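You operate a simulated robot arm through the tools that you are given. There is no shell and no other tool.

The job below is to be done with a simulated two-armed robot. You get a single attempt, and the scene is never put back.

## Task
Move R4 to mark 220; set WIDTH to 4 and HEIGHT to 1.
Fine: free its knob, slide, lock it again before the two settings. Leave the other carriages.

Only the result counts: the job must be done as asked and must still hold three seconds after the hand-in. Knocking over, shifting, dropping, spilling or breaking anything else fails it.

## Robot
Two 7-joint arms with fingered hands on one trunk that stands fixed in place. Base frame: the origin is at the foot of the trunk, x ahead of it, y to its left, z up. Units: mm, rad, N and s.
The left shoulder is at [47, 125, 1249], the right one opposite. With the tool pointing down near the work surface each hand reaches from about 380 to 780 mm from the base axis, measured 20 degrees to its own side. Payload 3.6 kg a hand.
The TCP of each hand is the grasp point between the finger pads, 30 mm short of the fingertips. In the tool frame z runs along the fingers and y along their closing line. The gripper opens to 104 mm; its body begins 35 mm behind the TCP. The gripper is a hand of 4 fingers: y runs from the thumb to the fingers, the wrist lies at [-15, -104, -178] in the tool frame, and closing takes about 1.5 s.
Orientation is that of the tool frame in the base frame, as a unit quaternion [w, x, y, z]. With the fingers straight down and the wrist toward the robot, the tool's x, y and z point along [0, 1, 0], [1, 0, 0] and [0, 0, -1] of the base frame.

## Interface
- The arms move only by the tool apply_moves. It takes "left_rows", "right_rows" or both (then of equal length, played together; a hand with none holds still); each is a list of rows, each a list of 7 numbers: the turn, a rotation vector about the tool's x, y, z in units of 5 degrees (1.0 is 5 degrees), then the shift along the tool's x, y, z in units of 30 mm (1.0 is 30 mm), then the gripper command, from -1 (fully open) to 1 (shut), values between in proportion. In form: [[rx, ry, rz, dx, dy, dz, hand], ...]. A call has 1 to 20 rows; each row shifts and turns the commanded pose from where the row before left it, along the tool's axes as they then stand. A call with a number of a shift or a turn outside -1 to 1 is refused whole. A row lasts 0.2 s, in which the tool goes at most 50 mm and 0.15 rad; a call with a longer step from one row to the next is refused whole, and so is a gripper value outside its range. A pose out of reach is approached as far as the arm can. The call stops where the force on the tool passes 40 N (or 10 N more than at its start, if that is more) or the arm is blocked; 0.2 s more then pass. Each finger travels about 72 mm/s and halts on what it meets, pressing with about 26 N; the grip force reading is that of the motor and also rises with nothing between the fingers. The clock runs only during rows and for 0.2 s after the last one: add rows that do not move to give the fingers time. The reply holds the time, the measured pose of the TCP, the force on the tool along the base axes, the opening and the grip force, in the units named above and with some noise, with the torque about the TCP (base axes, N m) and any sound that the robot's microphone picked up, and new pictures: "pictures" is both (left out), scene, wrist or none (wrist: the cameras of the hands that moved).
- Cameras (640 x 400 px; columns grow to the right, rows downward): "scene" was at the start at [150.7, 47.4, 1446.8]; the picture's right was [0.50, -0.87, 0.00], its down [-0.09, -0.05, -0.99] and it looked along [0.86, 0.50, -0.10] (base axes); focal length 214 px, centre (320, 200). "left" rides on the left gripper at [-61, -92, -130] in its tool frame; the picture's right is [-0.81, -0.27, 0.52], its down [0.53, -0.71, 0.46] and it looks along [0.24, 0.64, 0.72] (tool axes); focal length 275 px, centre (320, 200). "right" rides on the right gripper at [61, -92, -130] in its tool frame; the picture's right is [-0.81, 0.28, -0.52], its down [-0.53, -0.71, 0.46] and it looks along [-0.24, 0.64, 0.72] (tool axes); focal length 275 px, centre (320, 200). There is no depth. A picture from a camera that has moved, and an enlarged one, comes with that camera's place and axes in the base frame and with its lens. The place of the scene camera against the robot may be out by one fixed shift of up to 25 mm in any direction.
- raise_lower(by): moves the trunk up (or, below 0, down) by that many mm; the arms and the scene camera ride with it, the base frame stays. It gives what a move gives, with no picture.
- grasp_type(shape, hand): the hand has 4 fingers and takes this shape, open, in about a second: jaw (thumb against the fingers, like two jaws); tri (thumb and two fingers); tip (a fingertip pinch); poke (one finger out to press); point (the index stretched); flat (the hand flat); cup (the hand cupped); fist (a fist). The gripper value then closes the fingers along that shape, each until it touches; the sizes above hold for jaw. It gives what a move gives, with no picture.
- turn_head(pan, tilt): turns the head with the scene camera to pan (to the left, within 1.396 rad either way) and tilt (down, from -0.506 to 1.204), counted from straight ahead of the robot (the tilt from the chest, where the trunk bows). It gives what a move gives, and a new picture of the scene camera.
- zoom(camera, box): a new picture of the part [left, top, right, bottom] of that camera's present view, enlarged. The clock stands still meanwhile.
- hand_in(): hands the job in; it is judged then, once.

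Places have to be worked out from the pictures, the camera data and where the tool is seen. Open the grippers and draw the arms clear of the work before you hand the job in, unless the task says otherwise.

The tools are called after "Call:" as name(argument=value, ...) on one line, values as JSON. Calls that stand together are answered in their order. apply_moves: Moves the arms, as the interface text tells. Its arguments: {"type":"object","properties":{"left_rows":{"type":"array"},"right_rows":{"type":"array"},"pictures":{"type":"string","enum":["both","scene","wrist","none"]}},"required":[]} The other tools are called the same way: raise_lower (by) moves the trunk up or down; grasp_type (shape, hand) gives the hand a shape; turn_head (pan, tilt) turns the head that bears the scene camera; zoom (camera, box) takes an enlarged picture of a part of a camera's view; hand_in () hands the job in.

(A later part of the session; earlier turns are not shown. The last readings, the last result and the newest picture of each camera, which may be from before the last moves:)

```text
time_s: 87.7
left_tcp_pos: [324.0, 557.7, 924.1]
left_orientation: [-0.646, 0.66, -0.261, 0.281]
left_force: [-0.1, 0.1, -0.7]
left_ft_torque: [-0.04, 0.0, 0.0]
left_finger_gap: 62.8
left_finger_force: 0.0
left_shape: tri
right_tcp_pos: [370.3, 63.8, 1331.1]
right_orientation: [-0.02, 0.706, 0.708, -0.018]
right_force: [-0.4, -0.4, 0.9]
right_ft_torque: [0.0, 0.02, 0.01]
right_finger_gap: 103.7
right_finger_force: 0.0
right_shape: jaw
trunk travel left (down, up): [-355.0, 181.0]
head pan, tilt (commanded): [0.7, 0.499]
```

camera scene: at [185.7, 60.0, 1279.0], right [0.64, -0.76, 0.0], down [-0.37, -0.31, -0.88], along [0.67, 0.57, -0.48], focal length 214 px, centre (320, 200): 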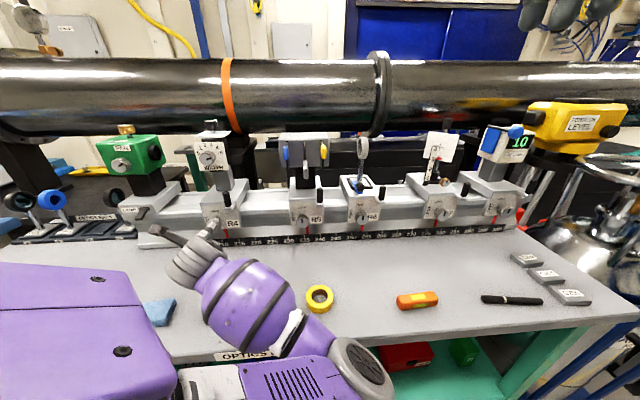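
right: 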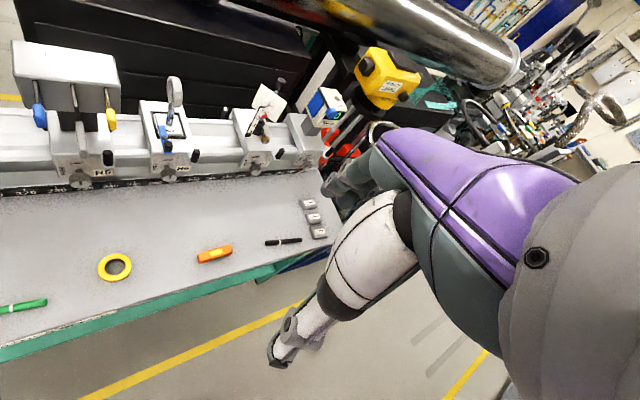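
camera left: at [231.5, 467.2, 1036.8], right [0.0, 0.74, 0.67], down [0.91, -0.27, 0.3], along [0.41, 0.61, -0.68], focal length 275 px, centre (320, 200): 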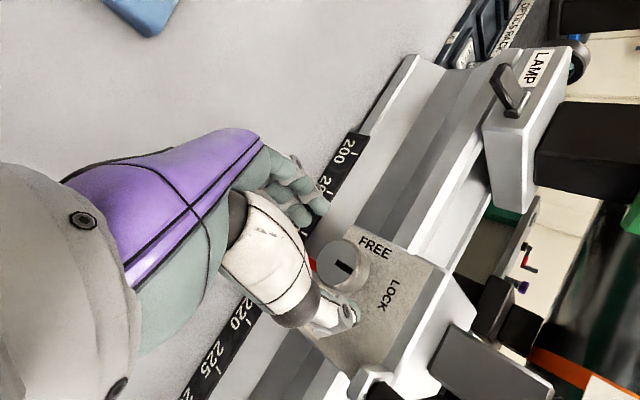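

The full 95° is available in one grasp. I roll back to the start so I can grip the knob and turn it in one go.

Call:
apply_moves(left_rows=[[0, 0, 1, 0, 0, 0, -0.2], [0, 0, 1, 0, 0, 0, -0.2], [0, 0, 1, 0, 0, 0, -0.2], [0, 0, 1, 0, 0, 0, -0.2], [0, 0, 1, 0, 0, 0, -0.2], [0, 0, 1, 0, 0, 0, -0.2], [0, 0, 1, 0, 0, 0, -0.2], [0, 0, 1, 0, 0, 0, -0.2], [0, 0, 1, 0, 0, 0, -0.2], [0, 0, 1, 0, 0, 0, -0.2], [0, 0, 1, 0, 0, 0, -0.2], [0, 0, 1, 0, 0, 0, -0.2], [0, 0, 1, 0, 0, 0, -0.2], [0, 0, 1, 0, 0, 0, -0.2], [0, 0, 1, 0, 0, 0, -0.2], [0, 0, 1, 0, 0, 0, -0.2], [0, 0, 1, 0, 0, 0, -0.2], [0, 0, 1, 0, 0, 0, -0.2], [0, 0, 0, 0, 0, 0, -0.2]], pictures="wrist")

Call:
zoom(camera="left", box=[280, 200, 440, 300])

```text
time_s: 91.7
left_tcp_pos: [323.3, 558.1, 926.4]
left_orientation: [0.655, -0.28, 0.652, 0.26]
left_force: [0.7, 0.3, 0.6]
left_ft_torque: [0.0, -0.01, 0.03]
left_finger_gap: 62.6
left_finger_force: 0.0
left_shape: tri
right_tcp_pos: [369.7, 64.1, 1332.1]
right_orientation: [-0.021, 0.706, 0.708, -0.017]
right_force: [-0.2, -0.1, -0.7]
right_ft_torque: [0.02, 0.01, 0.01]
right_finger_gap: 103.8
right_finger_force: 0.0
right_shape: jaw
trunk travel left (down, up): [-355.0, 181.0]
head pan, tilt (commanded): [0.7, 0.499]
camera left: at [295.4, 402.8, 990.5], right [0.55, 0.19, 0.81], down [0.83, -0.2, -0.51], along [0.06, 0.96, -0.27], focal length 275 px, centre (320, 200)
```

left: 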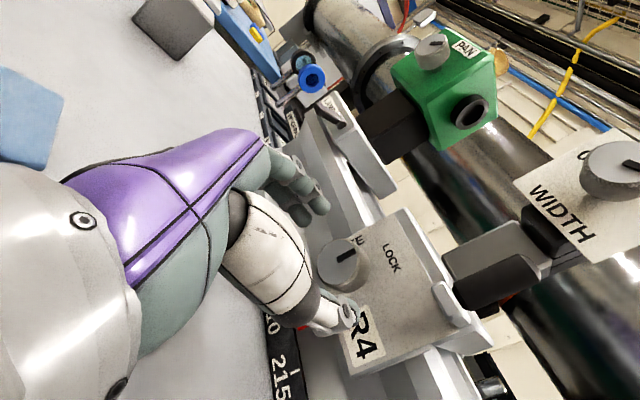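

```text
4.00 times, centred on (360, 250) of left
camera zoom: at [295.4, 402.8, 990.5], right [0.55, 0.19, 0.81], down [0.83, -0.2, -0.51], along [0.06, 0.96, -0.27], focal length 1101 px, centre (160, 0)
```

zoom: 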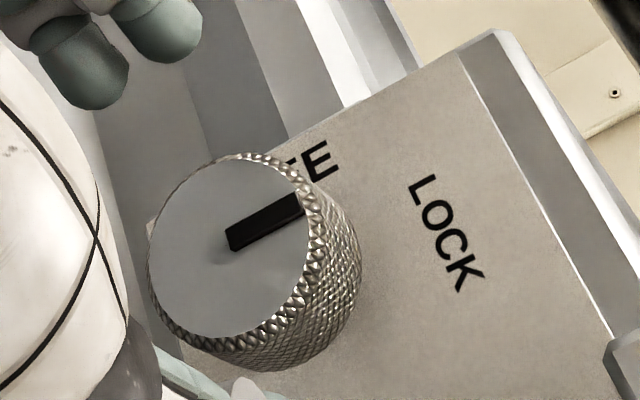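

The knob is centred between fingers and thumb within a few mm. I'll advance ~28 mm so the fingertips straddle the knob, then close.

Call:
apply_moves(left_rows=[[0, 0, 0, 0.08, 0.03, 0.3, -0.2], [0, 0, 0, 0, 0, 0.3, -0.2], [0, 0, 0, 0, 0, 0.3, -0.2], [0, 0, 0, 0, 0, 0, -0.2]], pictures="wrist")

Call:
zoom(camera="scene", box=[160, 180, 280, 255])

```text
time_s: 92.7
left_tcp_pos: [342.9, 576.1, 922.4]
left_orientation: [0.655, -0.282, 0.652, 0.257]
left_force: [1.0, 0.1, 0.0]
left_ft_torque: [0.01, 0.03, 0.02]
left_finger_gap: 62.8
left_finger_force: 0.1
left_shape: tri
right_tcp_pos: [368.9, 64.6, 1330.9]
right_orientation: [-0.02, 0.707, 0.707, -0.017]
right_force: [0.1, -0.1, 0.3]
right_ft_torque: [-0.02, 0.02, 0.0]
right_finger_gap: 103.8
right_finger_force: 0.0
right_shape: jaw
trunk travel left (down, up): [-355.0, 181.0]
head pan, tilt (commanded): [0.7, 0.499]
camera left: at [314.6, 422.2, 987.8], right [0.55, 0.19, 0.81], down [0.84, -0.2, -0.51], along [0.06, 0.96, -0.27], focal length 275 px, centre (320, 200)
```

left: 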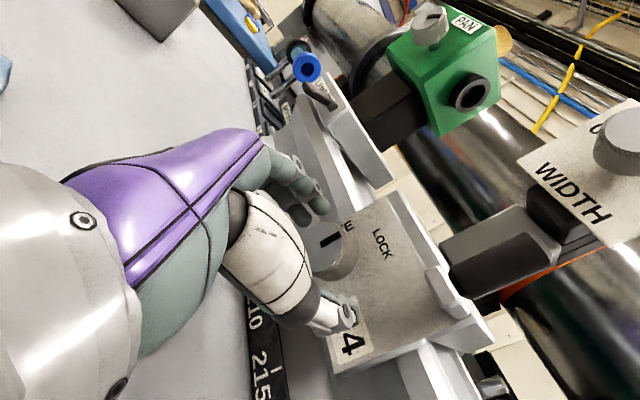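

```text
5.33 times, centred on (220, 218) of scene
camera zoom: at [185.6, 60.0, 1279.0], right [0.64, -0.76, 0.0], down [-0.37, -0.31, -0.88], along [0.67, 0.57, -0.48], focal length 1144 px, centre (853, 107)
```

zoom: 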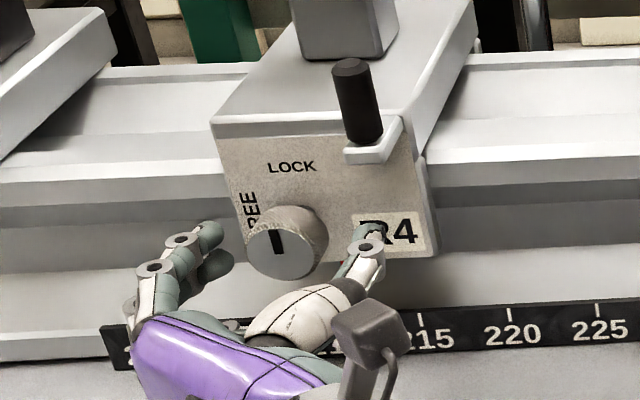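

Fingertips now straddle the knob with no contact force. I'll close the grip and give it time.

Call:
apply_moves(left_rows=[[0, 0, 0, 0, 0, 0, 1], [0, 0, 0, 0, 0, 0, 1], [0, 0, 0, 0, 0, 0, 1], [0, 0, 0, 0, 0, 0, 1], [0, 0, 0, 0, 0, 0, 1], [0, 0, 0, 0, 0, 0, 1], [0, 0, 0, 0, 0, 0, 1]], pictures="wrist")

Call:
zoom(camera="scene", box=[160, 180, 280, 255])

Call:
zoom(camera="left", box=[260, 170, 420, 270])

```text
time_s: 94.3
left_tcp_pos: [342.6, 576.7, 921.1]
left_orientation: [0.655, -0.281, 0.652, 0.258]
left_force: [2.4, 0.4, -2.1]
left_ft_torque: [-0.04, 0.06, -0.02]
left_finger_gap: 27.0
left_finger_force: 26.1
left_shape: tri
right_tcp_pos: [369.7, 63.8, 1330.8]
right_orientation: [-0.021, 0.707, 0.707, -0.018]
right_force: [0.1, -0.6, 0.8]
right_ft_torque: [0.01, -0.01, -0.02]
right_finger_gap: 103.5
right_finger_force: 0.0
right_shape: jaw
trunk travel left (down, up): [-355.0, 181.0]
head pan, tilt (commanded): [0.7, 0.499]
camera left: at [314.9, 422.3, 987.7], right [0.55, 0.2, 0.81], down [0.83, -0.2, -0.51], along [0.06, 0.96, -0.27], focal length 275 px, centre (320, 200)
```

left: 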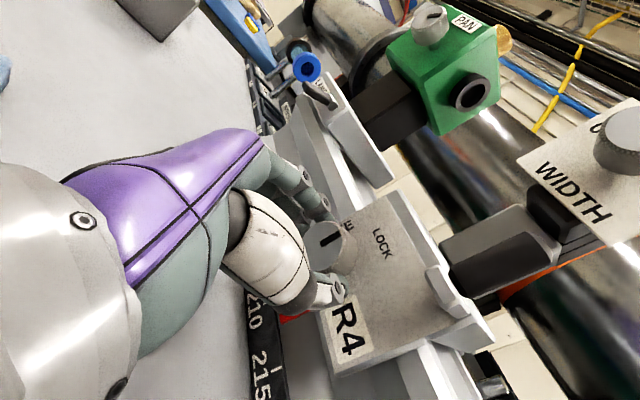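

```text
5.33 times, centred on (220, 218) of scene
camera zoom: at [186.0, 60.3, 1278.9], right [0.64, -0.76, 0.0], down [-0.37, -0.31, -0.88], along [0.67, 0.57, -0.48], focal length 1144 px, centre (853, 107)
```

zoom: 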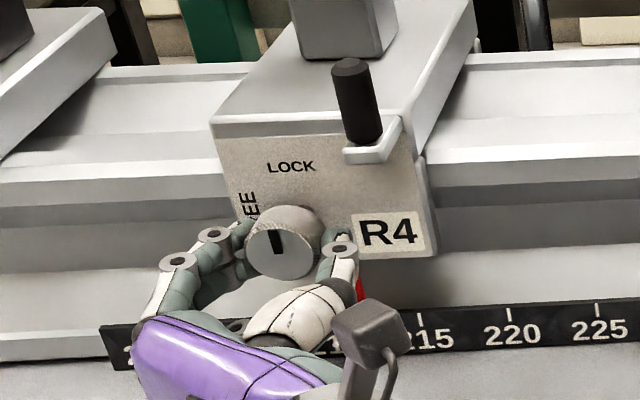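

```text
4.00 times, centred on (340, 220) of left
camera zoom: at [314.9, 422.3, 987.7], right [0.55, 0.2, 0.81], down [0.83, -0.2, -0.51], along [0.06, 0.96, -0.27], focal length 1101 px, centre (240, 120)
```

zoom: 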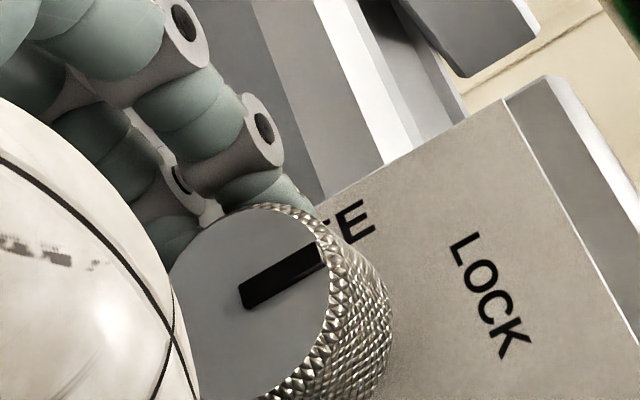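

Firm grip on the knob (26 N). Now I turn it counter-clockwise (rz negative) 45° first and check the reaction.

Call:
apply_moves(left_rows=[[0, 0, -1, 0, 0, 0, 1], [0, 0, -1, 0, 0, 0, 1], [0, 0, -1, 0, 0, 0, 1], [0, 0, -1, 0, 0, 0, 1], [0, 0, -1, 0, 0, 0, 1], [0, 0, -1, 0, 0, 0, 1], [0, 0, -1, 0, 0, 0, 1], [0, 0, -1, 0, 0, 0, 1], [0, 0, -1, 0, 0, 0, 1], [0, 0, 0, 0, 0, 0, 1]], pictures="wrist")

Call:
zoom(camera="left", box=[260, 190, 420, 290])

```text
time_s: 96.5
left_tcp_pos: [342.8, 575.7, 922.0]
left_orientation: [0.704, -0.51, 0.494, -0.011]
left_force: [6.4, 2.6, 3.9]
left_ft_torque: [0.1, -0.05, -0.08]
left_finger_gap: 26.1
left_finger_force: 26.3
left_shape: tri
right_tcp_pos: [370.8, 63.5, 1330.3]
right_orientation: [-0.02, 0.706, 0.708, -0.018]
right_force: [-0.5, 0.0, -0.6]
right_ft_torque: [0.0, 0.04, -0.05]
right_finger_gap: 103.7
right_finger_force: 0.1
right_shape: jaw
trunk travel left (down, up): [-355.0, 181.0]
head pan, tilt (commanded): [0.7, 0.499]
camera left: at [264.4, 472.8, 1032.2], right [0.09, 0.66, 0.75], down [0.94, -0.3, 0.15], along [0.32, 0.69, -0.64], focal length 275 px, centre (320, 200)
```

left: 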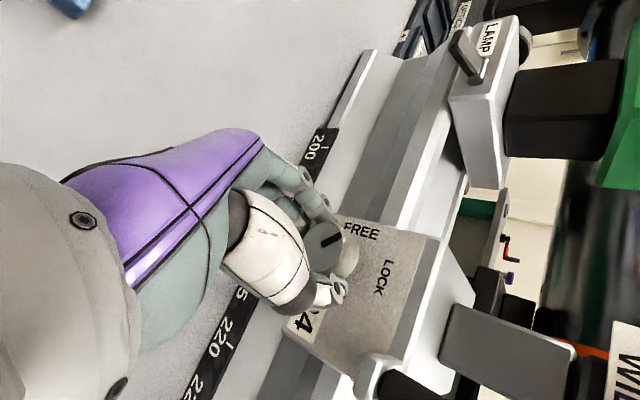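

```text
4.00 times, centred on (340, 240) of left
camera zoom: at [264.4, 472.8, 1032.2], right [0.09, 0.66, 0.75], down [0.94, -0.3, 0.15], along [0.32, 0.69, -0.64], focal length 1101 px, centre (240, 40)
```

zoom: 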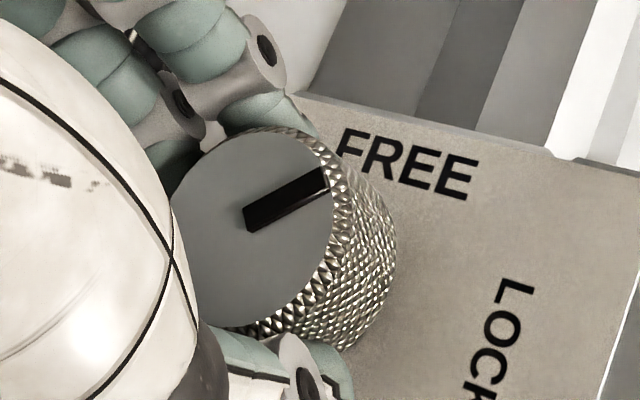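

The knob follows the hand (pointer is halfway between LOCK and FREE). I'll continue the remaining 45°.

Call:
apply_moves(left_rows=[[0, 0, -1, 0, 0, 0, 1], [0, 0, -1, 0, 0, 0, 1], [0, 0, -1, 0, 0, 0, 1], [0, 0, -1, 0, 0, 0, 1], [0, 0, -1, 0, 0, 0, 1], [0, 0, -1, 0, 0, 0, 1], [0, 0, -1, 0, 0, 0, 1], [0, 0, -1, 0, 0, 0, 1], [0, 0, -1, 0, 0, 0, 1], [0, 0, 0, 0, 0, 0, 1]], pictures="both")

Call:
zoom(camera="left", box=[260, 190, 420, 290])

Call:
zoom(camera="scene", box=[160, 180, 280, 255])

```text
time_s: 98.7
left_tcp_pos: [342.6, 576.3, 922.2]
left_orientation: [-0.646, 0.66, -0.26, 0.281]
left_force: [6.8, 4.8, 11.6]
left_ft_torque: [0.26, -0.19, -0.01]
left_finger_gap: 25.3
left_finger_force: 25.3
left_shape: tri
right_tcp_pos: [371.7, 63.9, 1331.7]
right_orientation: [-0.02, 0.706, 0.707, -0.018]
right_force: [-0.2, -0.1, -0.8]
right_ft_torque: [0.05, 0.01, 0.01]
right_finger_gap: 103.7
right_finger_force: 0.1
right_shape: jaw
trunk travel left (down, up): [-355.0, 181.0]
head pan, tilt (commanded): [0.7, 0.499]
camera scene: at [185.9, 59.7, 1279.0], right [0.64, -0.76, 0.0], down [-0.37, -0.31, -0.88], along [0.67, 0.57, -0.48], focal length 214 px, centre (320, 200)
camera left: at [206.0, 530.8, 1013.7], right [-0.21, 0.95, 0.24], down [0.69, -0.03, 0.73], along [0.7, 0.32, -0.64], focal length 275 px, centre (320, 200)
```

scene: 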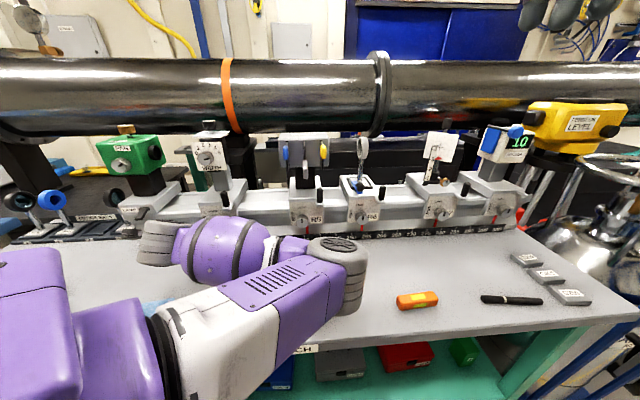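
left: 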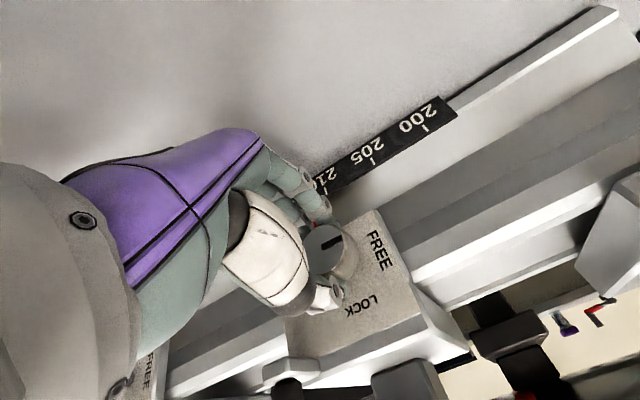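

```text
4.00 times, centred on (340, 240) of left
camera zoom: at [206.0, 530.8, 1013.7], right [-0.21, 0.95, 0.24], down [0.69, -0.03, 0.73], along [0.7, 0.32, -0.64], focal length 1101 px, centre (240, 40)
```

zoom: 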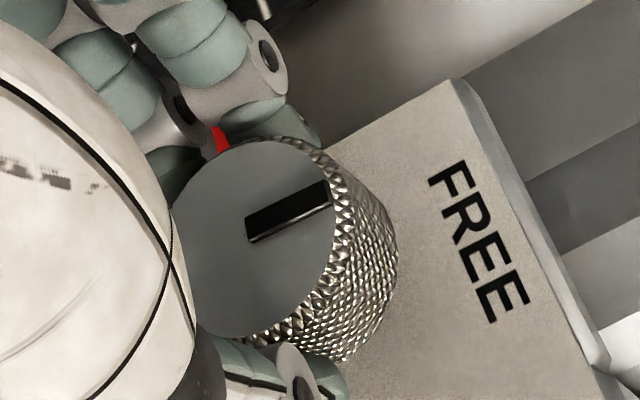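

```text
5.33 times, centred on (220, 218) of scene
camera zoom: at [185.9, 59.7, 1279.0], right [0.64, -0.76, 0.0], down [-0.37, -0.31, -0.88], along [0.67, 0.57, -0.48], focal length 1144 px, centre (853, 107)
```

zoom: 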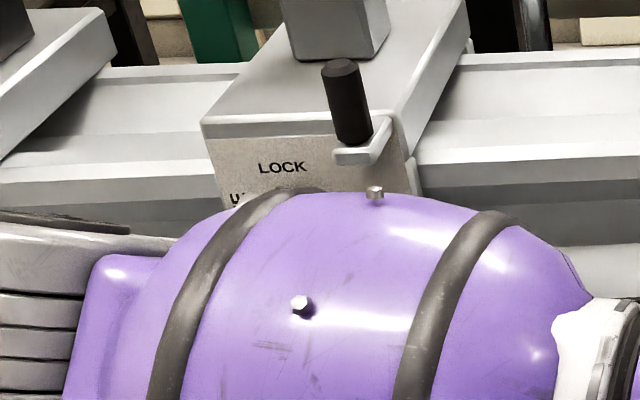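

The carriage has become free (it shifted a few mm to the left during the last part of the turn, and the pointer is at FREE). Still holding the knob, I'll slide the carriage to the right (+u) by a first 20 mm and check forces.

Call:
apply_moves(left_rows=[[0, 0, 0, 0.17, 0.006, 0, 1], [0, 0, 0, 0.17, 0.006, 0, 1], [0, 0, 0, 0.17, 0.006, 0, 1], [0, 0, 0, 0.17, 0.006, 0, 1], [0, 0, 0, 0, 0, 0, 1]], pictures="both")

Call:
zoom(camera="left", box=[260, 190, 420, 290])

Call:
zoom(camera="scene", box=[160, 180, 280, 255])

```text
time_s: 99.9
left_tcp_pos: [355.7, 562.3, 923.2]
left_orientation: [-0.646, 0.66, -0.261, 0.28]
left_force: [3.7, 7.0, 12.8]
left_ft_torque: [0.32, -0.19, 0.06]
left_finger_gap: 25.1
left_finger_force: 26.3
left_shape: tri
right_tcp_pos: [368.2, 64.0, 1332.4]
right_orientation: [-0.02, 0.707, 0.707, -0.017]
right_force: [0.0, 0.1, 0.0]
right_ft_torque: [0.0, 0.03, 0.01]
right_finger_gap: 103.6
right_finger_force: 0.1
right_shape: jaw
trunk travel left (down, up): [-355.0, 181.0]
head pan, tilt (commanded): [0.7, 0.499]
camera scene: at [185.5, 59.9, 1279.0], right [0.64, -0.76, 0.0], down [-0.37, -0.31, -0.88], along [0.67, 0.57, -0.48], focal length 214 px, centre (320, 200)
camera left: at [220.0, 516.6, 1013.5], right [-0.21, 0.95, 0.24], down [0.69, -0.03, 0.73], along [0.7, 0.32, -0.64], focal length 275 px, centre (320, 200)
```

scene: 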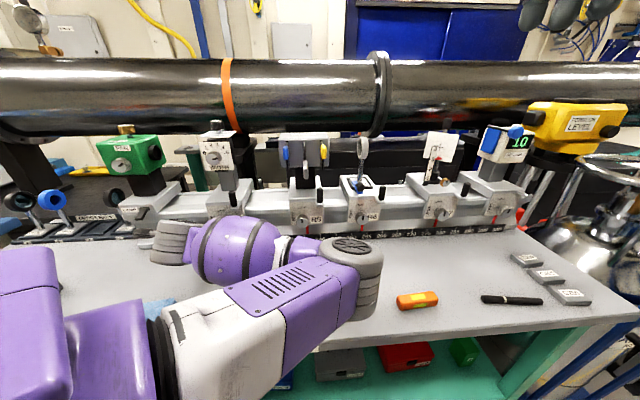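
left: 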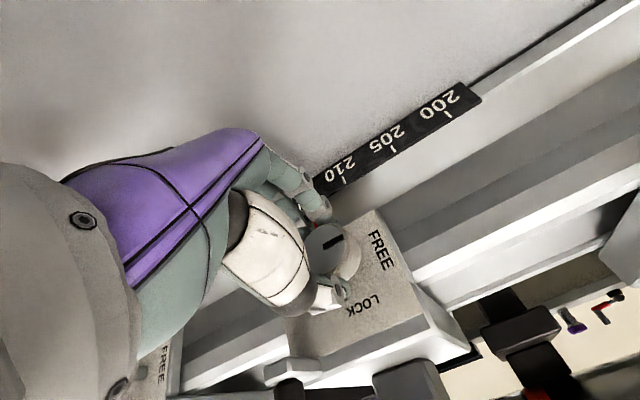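

```text
4.00 times, centred on (340, 240) of left
camera zoom: at [220.0, 516.6, 1013.5], right [-0.21, 0.95, 0.24], down [0.69, -0.03, 0.73], along [0.7, 0.32, -0.64], focal length 1101 px, centre (240, 40)
```

zoom: 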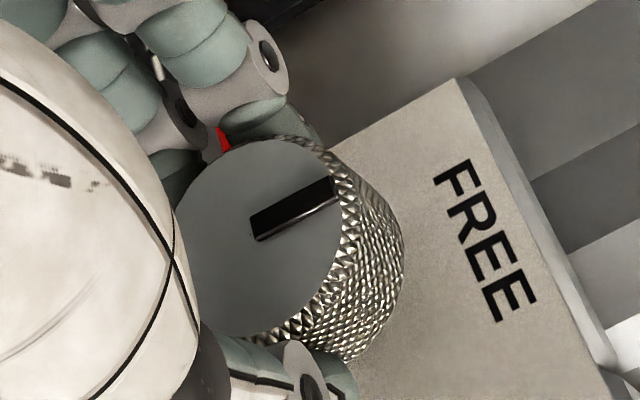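

```text
5.33 times, centred on (220, 218) of scene
camera zoom: at [185.5, 59.9, 1279.0], right [0.64, -0.76, 0.0], down [-0.37, -0.31, -0.88], along [0.67, 0.57, -0.48], focal length 1144 px, centre (853, 107)
```

zoom: 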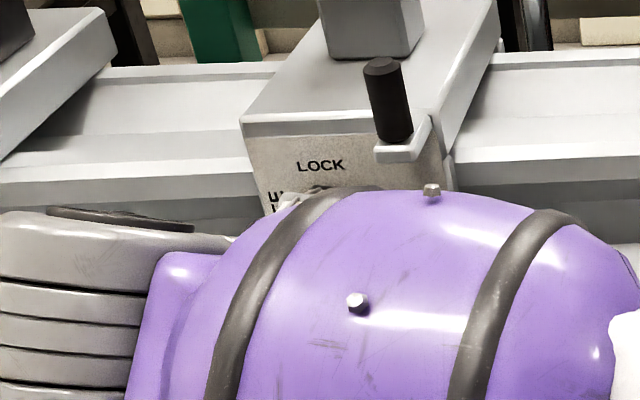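

The carriage slides smoothly with the hand (LOCK label moved ~20 mm). I'll slide a further 60 mm and then check against the scale.

Call:
apply_moves(left_rows=[[0, 0, 0, 0.25, 0.009, 0, 1], [0, 0, 0, 0.25, 0.009, 0, 1], [0, 0, 0, 0.25, 0.009, 0, 1], [0, 0, 0, 0.25, 0.009, 0, 1], [0, 0, 0, 0.25, 0.009, 0, 1], [0, 0, 0, 0.25, 0.009, 0, 1], [0, 0, 0, 0.25, 0.009, 0, 1], [0, 0, 0, 0.25, 0.009, 0, 1], [0, 0, 0, 0, 0, 0, 1]], pictures="both")

Call:
zoom(camera="left", box=[260, 140, 420, 240])

Call:
zoom(camera="scene", box=[190, 180, 310, 255])

```text
time_s: 101.9
left_tcp_pos: [399.3, 520.2, 921.9]
left_orientation: [-0.646, 0.66, -0.261, 0.281]
left_force: [1.0, 4.1, 13.7]
left_ft_torque: [0.33, -0.24, 0.03]
left_finger_gap: 25.5
left_finger_force: 26.0
left_shape: tri
right_tcp_pos: [368.4, 63.5, 1330.7]
right_orientation: [-0.02, 0.707, 0.707, -0.017]
right_force: [0.3, -1.1, -0.3]
right_ft_torque: [0.02, 0.03, 0.01]
right_finger_gap: 103.8
right_finger_force: 0.1
right_shape: jaw
trunk travel left (down, up): [-355.0, 181.0]
head pan, tilt (commanded): [0.7, 0.499]
camera scene: at [185.1, 59.5, 1279.1], right [0.64, -0.76, 0.0], down [-0.37, -0.31, -0.88], along [0.67, 0.57, -0.48], focal length 214 px, centre (320, 200)
camera left: at [262.6, 474.4, 1012.9], right [-0.21, 0.95, 0.24], down [0.69, -0.03, 0.73], along [0.7, 0.32, -0.64], focal length 275 px, centre (320, 200)
```

scene: 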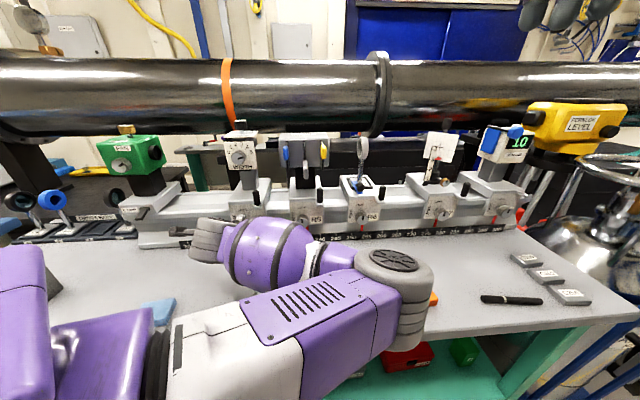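
left: 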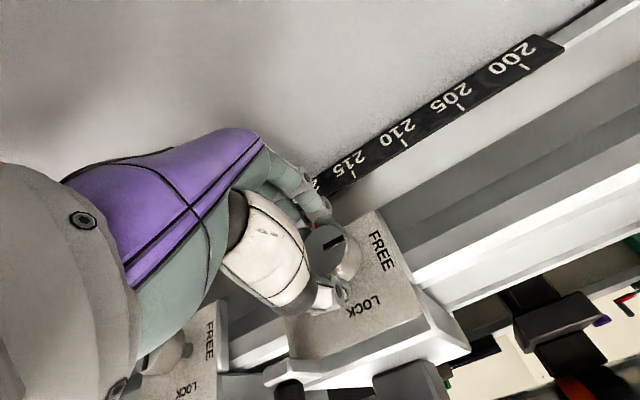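

```text
4.00 times, centred on (340, 190) of left
camera zoom: at [262.6, 474.4, 1012.9], right [-0.21, 0.95, 0.24], down [0.69, -0.03, 0.73], along [0.7, 0.32, -0.64], focal length 1101 px, centre (240, 240)
```

zoom: 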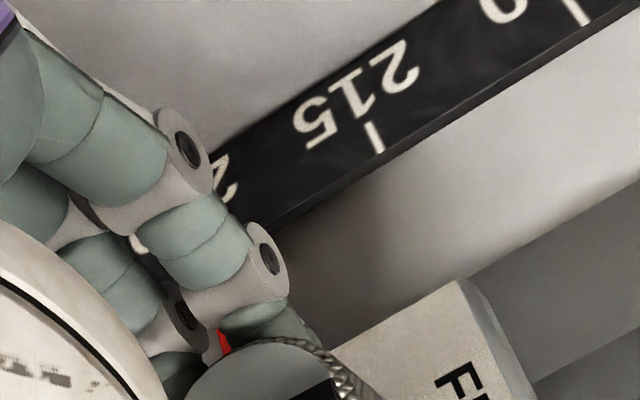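

```text
5.33 times, centred on (250, 218) of scene
camera zoom: at [185.1, 59.5, 1279.1], right [0.64, -0.76, 0.0], down [-0.37, -0.31, -0.88], along [0.67, 0.57, -0.48], focal length 1144 px, centre (693, 107)
```

zoom: 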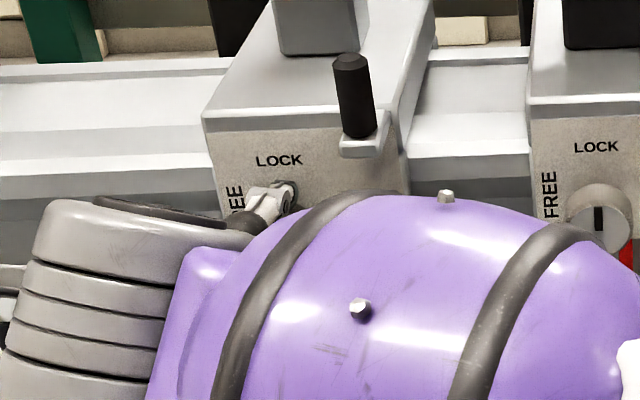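

The carriage is now near 219.2 by hand displacement. I'll slide 8 mm more, then release and back off to read the pointer accurately.

Call:
apply_moves(left_rows=[[0, 0, 0, 0.09, 0.003, 0, 1], [0, 0, 0, 0.09, 0.003, 0, 1], [0, 0, 0, 0.09, 0.003, 0, 1], [0, 0, 0, 0, 0, 0, 1], [0, 0, 0, 0, 0, 0, 0.3], [0, 0, 0, 0, 0, 0, -0.1], [0, 0, 0, 0, 0, 0, -0.2], [0, 0, 0, 0, 0, 0, -0.2]], pictures="none")

Call:
apply_moves(left_rows=[[0, 0, 0, 0, 0, -0.5, -0.2], [0, 0, 0, 0, 0, -0.5, -0.2], [0, 0, 0, 0, 0, -0.8, -0.2], [0, 0, 0, 0, 0, -0.8, -0.2], [0, 0, 0, 0, 0, 0, -0.2]], pictures="both")

```text
time_s: 103.7
left_tcp_pos: [404.5, 513.7, 920.5]
left_orientation: [-0.645, 0.661, -0.262, 0.282]
left_force: [0.5, -0.4, -0.1]
left_ft_torque: [0.01, 0.0, 0.01]
left_finger_gap: 62.1
left_finger_force: 0.1
left_shape: tri
right_tcp_pos: [369.9, 63.7, 1331.8]
right_orientation: [-0.021, 0.706, 0.708, -0.018]
right_force: [-0.1, -0.8, -0.1]
right_ft_torque: [0.01, 0.0, -0.01]
right_finger_gap: 103.7
right_finger_force: 0.1
right_shape: jaw
trunk travel left (down, up): [-355.0, 181.0]
head pan, tilt (commanded): [0.7, 0.499]
```

```text
time_s: 104.9
left_tcp_pos: [362.8, 470.0, 914.8]
left_orientation: [-0.646, 0.66, -0.262, 0.28]
left_force: [-0.2, 0.0, 0.9]
left_ft_torque: [0.04, 0.0, 0.0]
left_finger_gap: 62.1
left_finger_force: 0.1
left_shape: tri
left hand out of reach, approached as far as the arm can: row 4
right_tcp_pos: [368.1, 64.7, 1331.7]
right_orientation: [-0.02, 0.707, 0.707, -0.018]
right_force: [-0.4, 0.1, 0.5]
right_ft_torque: [-0.02, 0.01, 0.02]
right_finger_gap: 103.6
right_finger_force: 0.0
right_shape: jaw
trunk travel left (down, up): [-355.0, 181.0]
head pan, tilt (commanded): [0.7, 0.499]
camera scene: at [185.6, 60.0, 1279.0], right [0.64, -0.76, 0.0], down [-0.37, -0.31, -0.88], along [0.67, 0.57, -0.48], focal length 214 px, centre (320, 200)
camera left: at [225.6, 424.3, 1005.2], right [-0.21, 0.95, 0.24], down [0.69, -0.03, 0.73], along [0.7, 0.32, -0.64], focal length 275 px, centre (320, 200)
```

scene: 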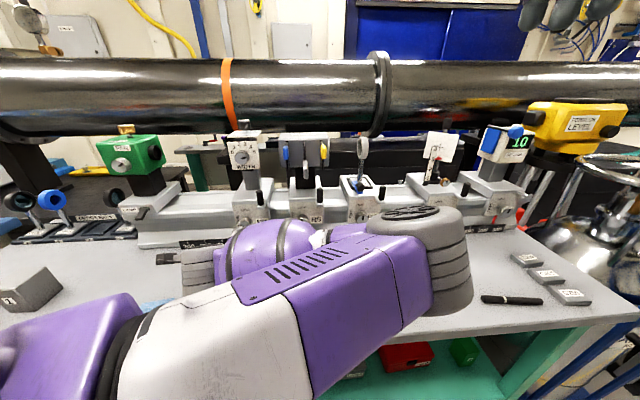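
left: 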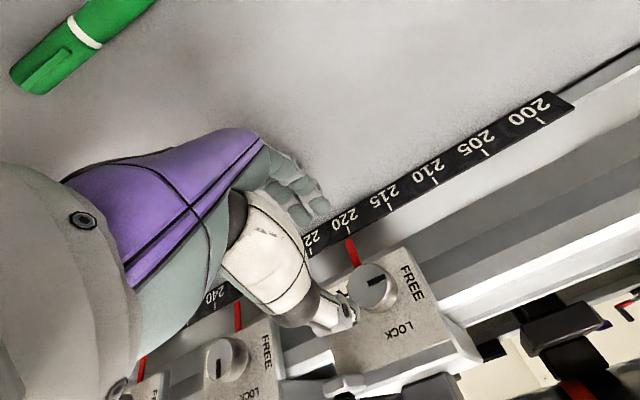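

The wrist view now shows R4's red pointer right near the 220 mark. I'll zoom in to read it.

Call:
zoom(camera="left", box=[300, 190, 460, 290])

Call:
zoom(camera="scene", box=[190, 120, 350, 220])

```text
4.00 times, centred on (380, 240) of left
camera zoom: at [225.6, 424.3, 1005.2], right [-0.21, 0.95, 0.24], down [0.69, -0.03, 0.73], along [0.7, 0.32, -0.64], focal length 1101 px, centre (80, 40)
```

zoom: 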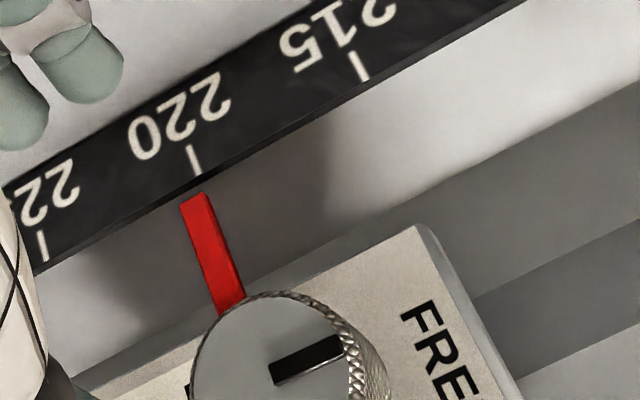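

```text
4.00 times, centred on (270, 170) of scene
camera zoom: at [185.6, 60.0, 1279.0], right [0.64, -0.76, 0.0], down [-0.37, -0.31, -0.88], along [0.67, 0.57, -0.48], focal length 858 px, centre (520, 320)
```

zoom: 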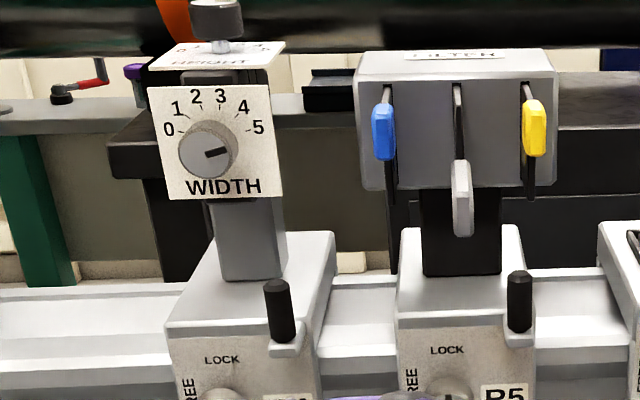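

The pointer looks essentially at 220, but there's parallax. I'll move the hand along the rail so its camera sits at the pointer's own position along the rail, making the reading parallax-free.

Call:
apply_moves(left_rows=[[0, 0, 0, 0.6, -0.08, 0, -0.2], [0, 0, 0, 0.6, -0.08, 0, -0.2], [0, 0, 0, 0.6, -0.08, 0, -0.2], [0, 0, 0, 0.6, -0.08, 0, -0.2], [0, 0, 0, 0, 0, 0, -0.2]], pictures="wrist")

```text
time_s: 106.1
left_tcp_pos: [412.3, 418.1, 927.4]
left_orientation: [-0.646, 0.66, -0.263, 0.281]
left_force: [-1.1, -0.3, -0.1]
left_ft_torque: [-0.04, 0.01, 0.0]
left_finger_gap: 62.3
left_finger_force: 0.1
left_shape: tri
right_tcp_pos: [371.2, 63.3, 1333.1]
right_orientation: [-0.021, 0.707, 0.707, -0.017]
right_force: [0.6, 0.4, -0.5]
right_ft_torque: [-0.01, -0.02, 0.01]
right_finger_gap: 103.6
right_finger_force: 0.1
right_shape: jaw
trunk travel left (down, up): [-355.0, 181.0]
head pan, tilt (commanded): [0.7, 0.499]
camera left: at [276.1, 372.5, 1017.9], right [-0.21, 0.95, 0.24], down [0.69, -0.03, 0.73], along [0.7, 0.32, -0.64], focal length 275 px, centre (320, 200)
```

left: 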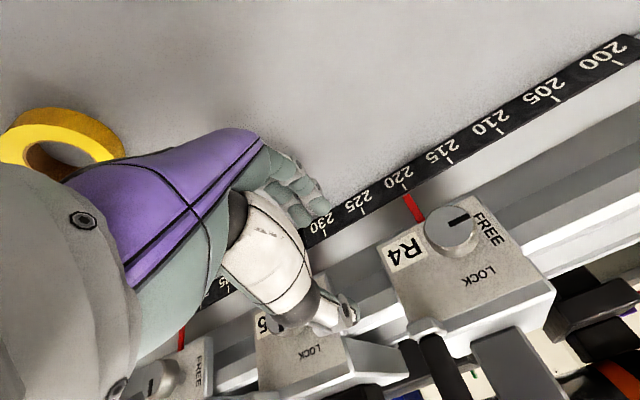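

Call:
zoom(camera="left", box=[340, 150, 500, 250])

Call:
zoom(camera="left", box=[380, 165, 460, 215])

```text
4.00 times, centred on (420, 200) of left
camera zoom: at [276.1, 372.5, 1017.9], right [-0.21, 0.95, 0.24], down [0.69, -0.03, 0.73], along [0.7, 0.32, -0.64], focal length 1101 px, centre (-80, 200)
```

zoom: 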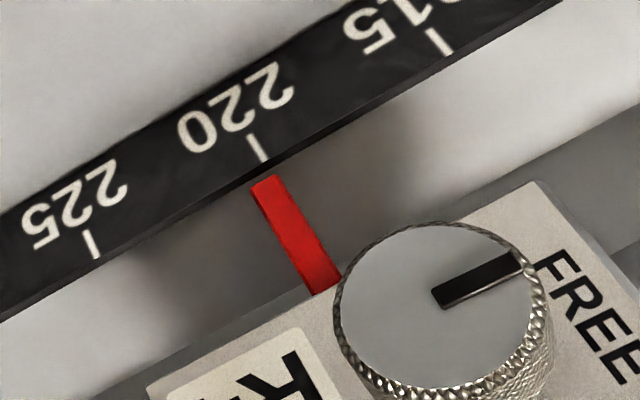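

```text
8.00 times, centred on (420, 190) of left
camera zoom: at [276.1, 372.5, 1017.9], right [-0.21, 0.95, 0.24], down [0.69, -0.03, 0.73], along [0.7, 0.32, -0.64], focal length 2202 px, centre (-480, 280)
```

zoom: 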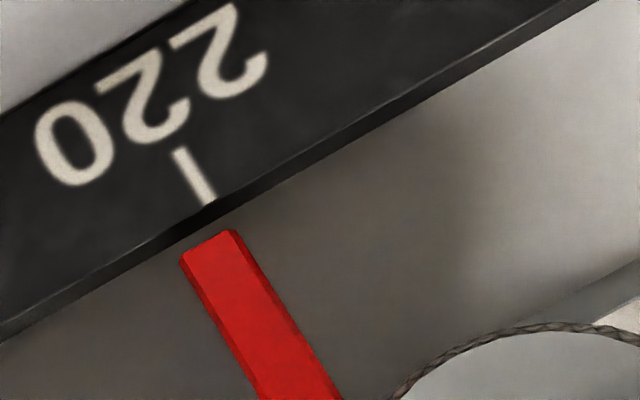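

The parallax-free view puts the pointer about 3 mm past the 220 tick (≈220.3), and the knob axis at u≈-82. I'll go back to the knob, centre on it, and re-grip to trim the position before locking.

Call:
apply_moves(left_rows=[[0, 0, 0, -0.65, 0, 0, -0.2], [0, 0, 0, -0.65, 0, 0, -0.2], [0, 0, 0, -0.65, 0, 0, -0.2], [0, 0, 0, -0.65, 0, 0, -0.2], [0, 0, 0, 0, 0, 0, -0.2]], pictures="wrist")

Call:
zoom(camera="left", box=[300, 190, 460, 290])

```text
time_s: 107.3
left_tcp_pos: [361.8, 475.8, 921.4]
left_orientation: [-0.646, 0.66, -0.262, 0.28]
left_force: [-0.5, -0.6, 0.6]
left_ft_torque: [0.04, -0.03, -0.01]
left_finger_gap: 62.2
left_finger_force: 0.1
left_shape: tri
left hand out of reach, approached as far as the arm can: row 3
right_tcp_pos: [369.4, 64.0, 1331.8]
right_orientation: [-0.02, 0.706, 0.708, -0.018]
right_force: [-0.3, -0.4, 0.5]
right_ft_torque: [0.02, 0.0, 0.0]
right_finger_gap: 103.7
right_finger_force: 0.0
right_shape: jaw
trunk travel left (down, up): [-355.0, 181.0]
head pan, tilt (commanded): [0.7, 0.499]
camera left: at [224.5, 431.2, 1013.3], right [-0.21, 0.95, 0.24], down [0.69, -0.03, 0.73], along [0.7, 0.32, -0.64], focal length 275 px, centre (320, 200)
```

left: 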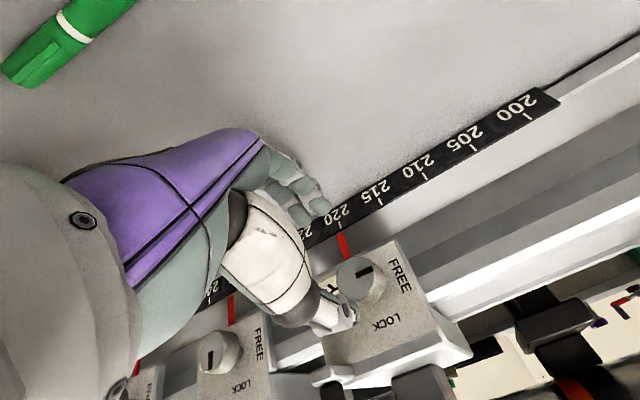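

```text
4.00 times, centred on (380, 240) of left
camera zoom: at [224.5, 431.2, 1013.3], right [-0.21, 0.95, 0.24], down [0.69, -0.03, 0.73], along [0.7, 0.32, -0.64], focal length 1101 px, centre (80, 40)
```

zoom: 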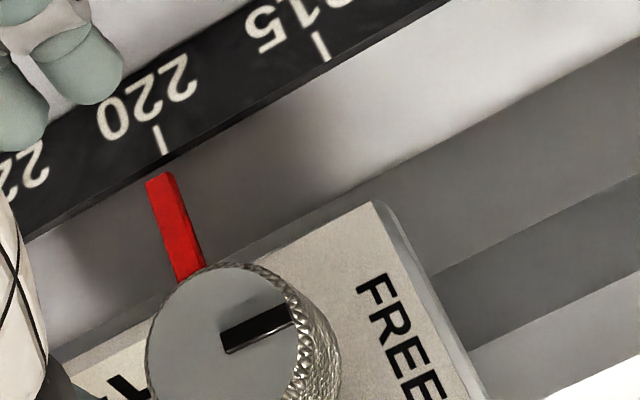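

The hand is centred within ~1 mm of the knob axis. I'll advance to straddle it again.

Call:
apply_moves(left_rows=[[0, 0, 0, -0.01, -0.09, 0.48, -0.2], [0, 0, 0, 0, 0, 0.48, -0.2], [0, 0, 0, 0, 0, 0.48, -0.2], [0, 0, 0, 0, 0, 0.46, -0.2], [0, 0, 0, 0, 0, 0, -0.2]], pictures="wrist")

Call:
zoom(camera="left", box=[240, 160, 400, 260])

```text
time_s: 108.5
left_tcp_pos: [400.6, 517.5, 927.3]
left_orientation: [-0.646, 0.66, -0.262, 0.28]
left_force: [0.1, -0.8, 0.2]
left_ft_torque: [-0.01, -0.01, 0.0]
left_finger_gap: 62.1
left_finger_force: 0.1
left_shape: tri
right_tcp_pos: [369.8, 63.8, 1331.5]
right_orientation: [-0.021, 0.706, 0.708, -0.019]
right_force: [0.6, 0.2, 0.3]
right_ft_torque: [0.0, 0.02, 0.0]
right_finger_gap: 103.6
right_finger_force: 0.0
right_shape: jaw
trunk travel left (down, up): [-355.0, 181.0]
head pan, tilt (commanded): [0.7, 0.499]
camera left: at [263.4, 472.0, 1017.2], right [-0.21, 0.95, 0.24], down [0.69, -0.03, 0.73], along [0.7, 0.32, -0.64], focal length 275 px, centre (320, 200)
```

left: 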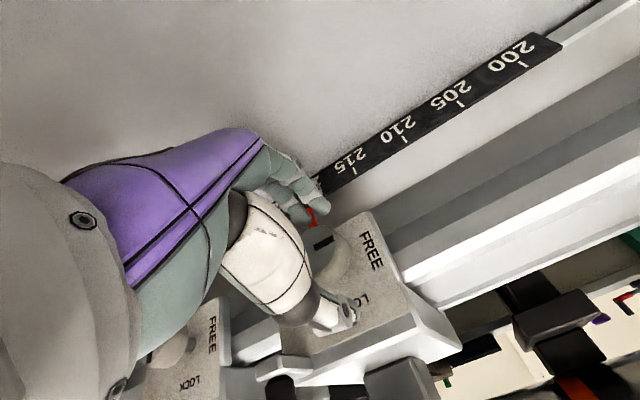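

```text
4.00 times, centred on (320, 210) of left
camera zoom: at [263.4, 472.0, 1017.2], right [-0.21, 0.95, 0.24], down [0.69, -0.03, 0.73], along [0.7, 0.32, -0.64], focal length 1101 px, centre (320, 160)
```

zoom: 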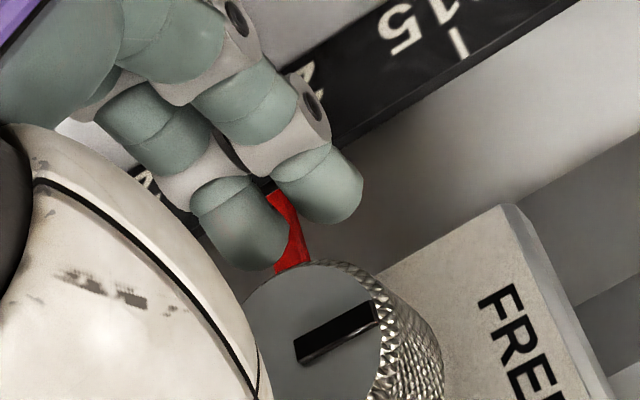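

The fingertips straddle the knob (fingers below, thumb above). I'll lower ~2 mm and close.

Call:
apply_moves(left_rows=[[0, 0, 0, 0.02, 0.06, 0, -0.2], [0, 0, 0, 0, 0, 0, 1], [0, 0, 0, 0, 0, 0, 1], [0, 0, 0, 0, 0, 0, 1], [0, 0, 0, 0, 0, 0, 1], [0, 0, 0, 0, 0, 0, 1], [0, 0, 0, 0, 0, 0, 1], [0, 0, 0, 0, 0, 0, 1]], pictures="wrist")

Call:
zoom(camera="left", box=[240, 160, 400, 260])

```text
time_s: 110.3
left_tcp_pos: [401.8, 517.1, 924.8]
left_orientation: [-0.646, 0.661, -0.26, 0.28]
left_force: [0.6, 1.8, 0.6]
left_ft_torque: [-0.03, -0.03, 0.01]
left_finger_gap: 27.6
left_finger_force: 26.1
left_shape: tri
right_tcp_pos: [370.0, 63.8, 1331.3]
right_orientation: [-0.021, 0.707, 0.707, -0.018]
right_force: [0.1, 0.1, 0.8]
right_ft_torque: [0.01, 0.0, -0.02]
right_finger_gap: 103.6
right_finger_force: 0.0
right_shape: jaw
trunk travel left (down, up): [-355.0, 181.0]
head pan, tilt (commanded): [0.7, 0.499]
camera left: at [264.2, 471.7, 1015.0], right [-0.21, 0.95, 0.24], down [0.69, -0.03, 0.73], along [0.7, 0.32, -0.64], focal length 275 px, centre (320, 200)
```

left: 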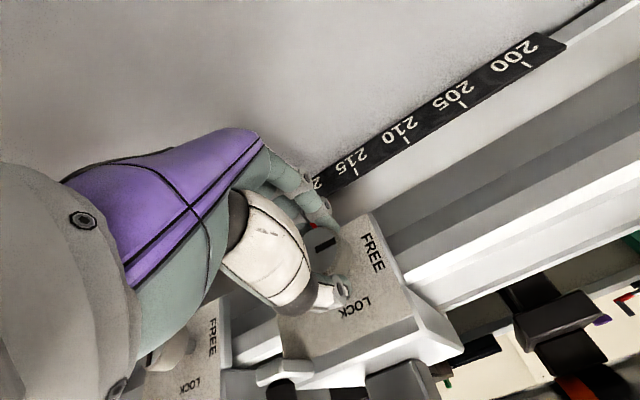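

```text
4.00 times, centred on (320, 210) of left
camera zoom: at [264.2, 471.7, 1015.0], right [-0.21, 0.95, 0.24], down [0.69, -0.03, 0.73], along [0.7, 0.32, -0.64], focal length 1101 px, centre (320, 160)
```

zoom: 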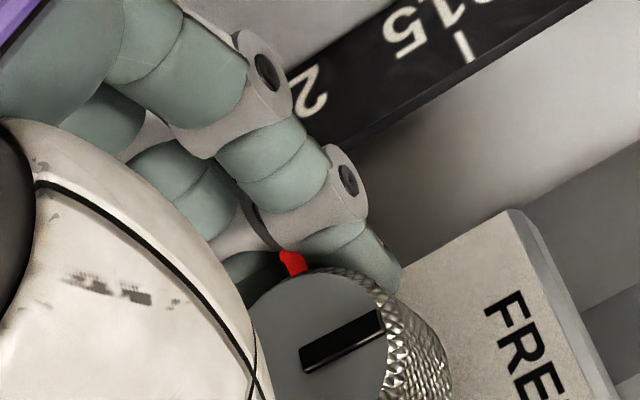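

Grip is firm with negligible side force. I'll shift the carriage 3 mm back (-u), then turn the knob clockwise toward LOCK in two stages.

Call:
apply_moves(left_rows=[[0, 0, 0, -0.05, 0, 0, 1], [0, 0, 0, -0.053, 0, 0, 1], [0, 0, 0, 0, 0, 0, 1], [0, 0, 0, 0, 0, 0, 1]], pictures="wrist")

Call:
zoom(camera="left", box=[240, 160, 400, 260])

Call:
zoom(camera="scene", box=[190, 150, 310, 225])

```text
time_s: 111.3
left_tcp_pos: [399.3, 518.6, 923.8]
left_orientation: [-0.645, 0.66, -0.262, 0.282]
left_force: [4.9, 0.7, 3.5]
left_ft_torque: [0.01, -0.08, -0.04]
left_finger_gap: 27.4
left_finger_force: 25.9
left_shape: tri
right_tcp_pos: [370.1, 63.2, 1332.2]
right_orientation: [-0.021, 0.706, 0.707, -0.018]
right_force: [0.1, -0.8, 0.5]
right_ft_torque: [0.03, 0.02, -0.01]
right_finger_gap: 103.8
right_finger_force: 0.1
right_shape: jaw
trunk travel left (down, up): [-355.0, 181.0]
head pan, tilt (commanded): [0.7, 0.499]
camera left: at [262.7, 473.0, 1014.5], right [-0.21, 0.95, 0.24], down [0.69, -0.04, 0.73], along [0.7, 0.32, -0.64], focal length 275 px, centre (320, 200)
```

left: 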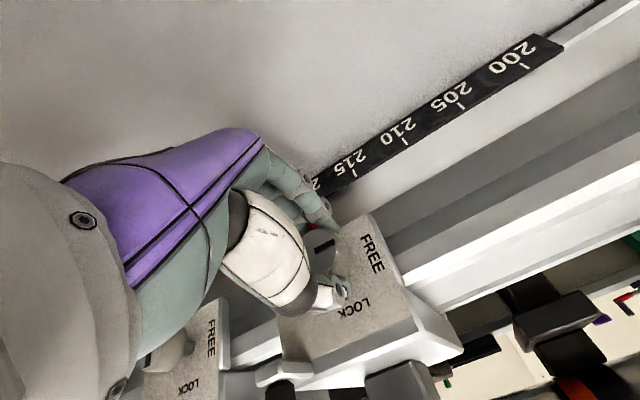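

```text
4.00 times, centred on (320, 210) of left
camera zoom: at [262.7, 473.0, 1014.5], right [-0.21, 0.95, 0.24], down [0.69, -0.04, 0.73], along [0.7, 0.32, -0.64], focal length 1101 px, centre (320, 160)
```

zoom: 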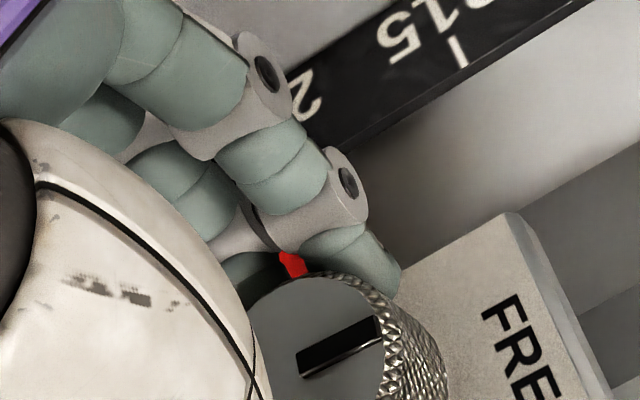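

```text
5.33 times, centred on (250, 188) of scene
camera zoom: at [186.1, 59.9, 1278.9], right [0.64, -0.76, 0.0], down [-0.37, -0.31, -0.88], along [0.67, 0.57, -0.48], focal length 1144 px, centre (693, 267)
```

zoom: 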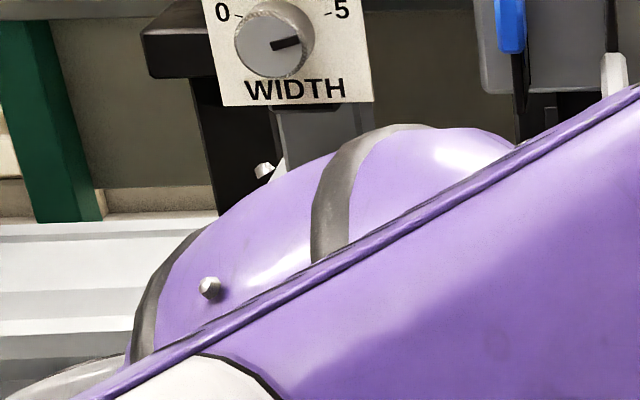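

The carriage followed by ~2–3 mm. Before turning, let me check the overall scene, since an arm link appears close to the camera.

Call:
turn_head(pan=0.7, tilt=0.55)

```text
time_s: 111.9
left_tcp_pos: [399.0, 518.6, 923.0]
left_orientation: [-0.646, 0.66, -0.262, 0.28]
left_force: [5.6, 1.5, 4.7]
left_ft_torque: [0.09, -0.06, -0.06]
left_finger_gap: 27.4
left_finger_force: 26.5
left_shape: tri
right_tcp_pos: [370.8, 63.2, 1330.5]
right_orientation: [-0.02, 0.706, 0.708, -0.018]
right_force: [-0.3, 0.4, 0.1]
right_ft_torque: [0.04, -0.04, -0.04]
right_finger_gap: 103.4
right_finger_force: 0.1
right_shape: jaw
trunk travel left (down, up): [-355.0, 181.0]
head pan, tilt (commanded): [0.7, 0.55]
camera scene: at [185.2, 59.1, 1274.4], right [0.64, -0.76, 0.0], down [-0.4, -0.34, -0.85], along [0.65, 0.55, -0.52], focal length 214 px, centre (320, 200)
```

scene: 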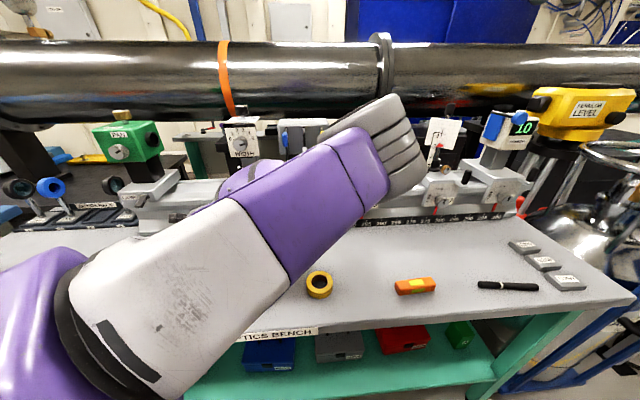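

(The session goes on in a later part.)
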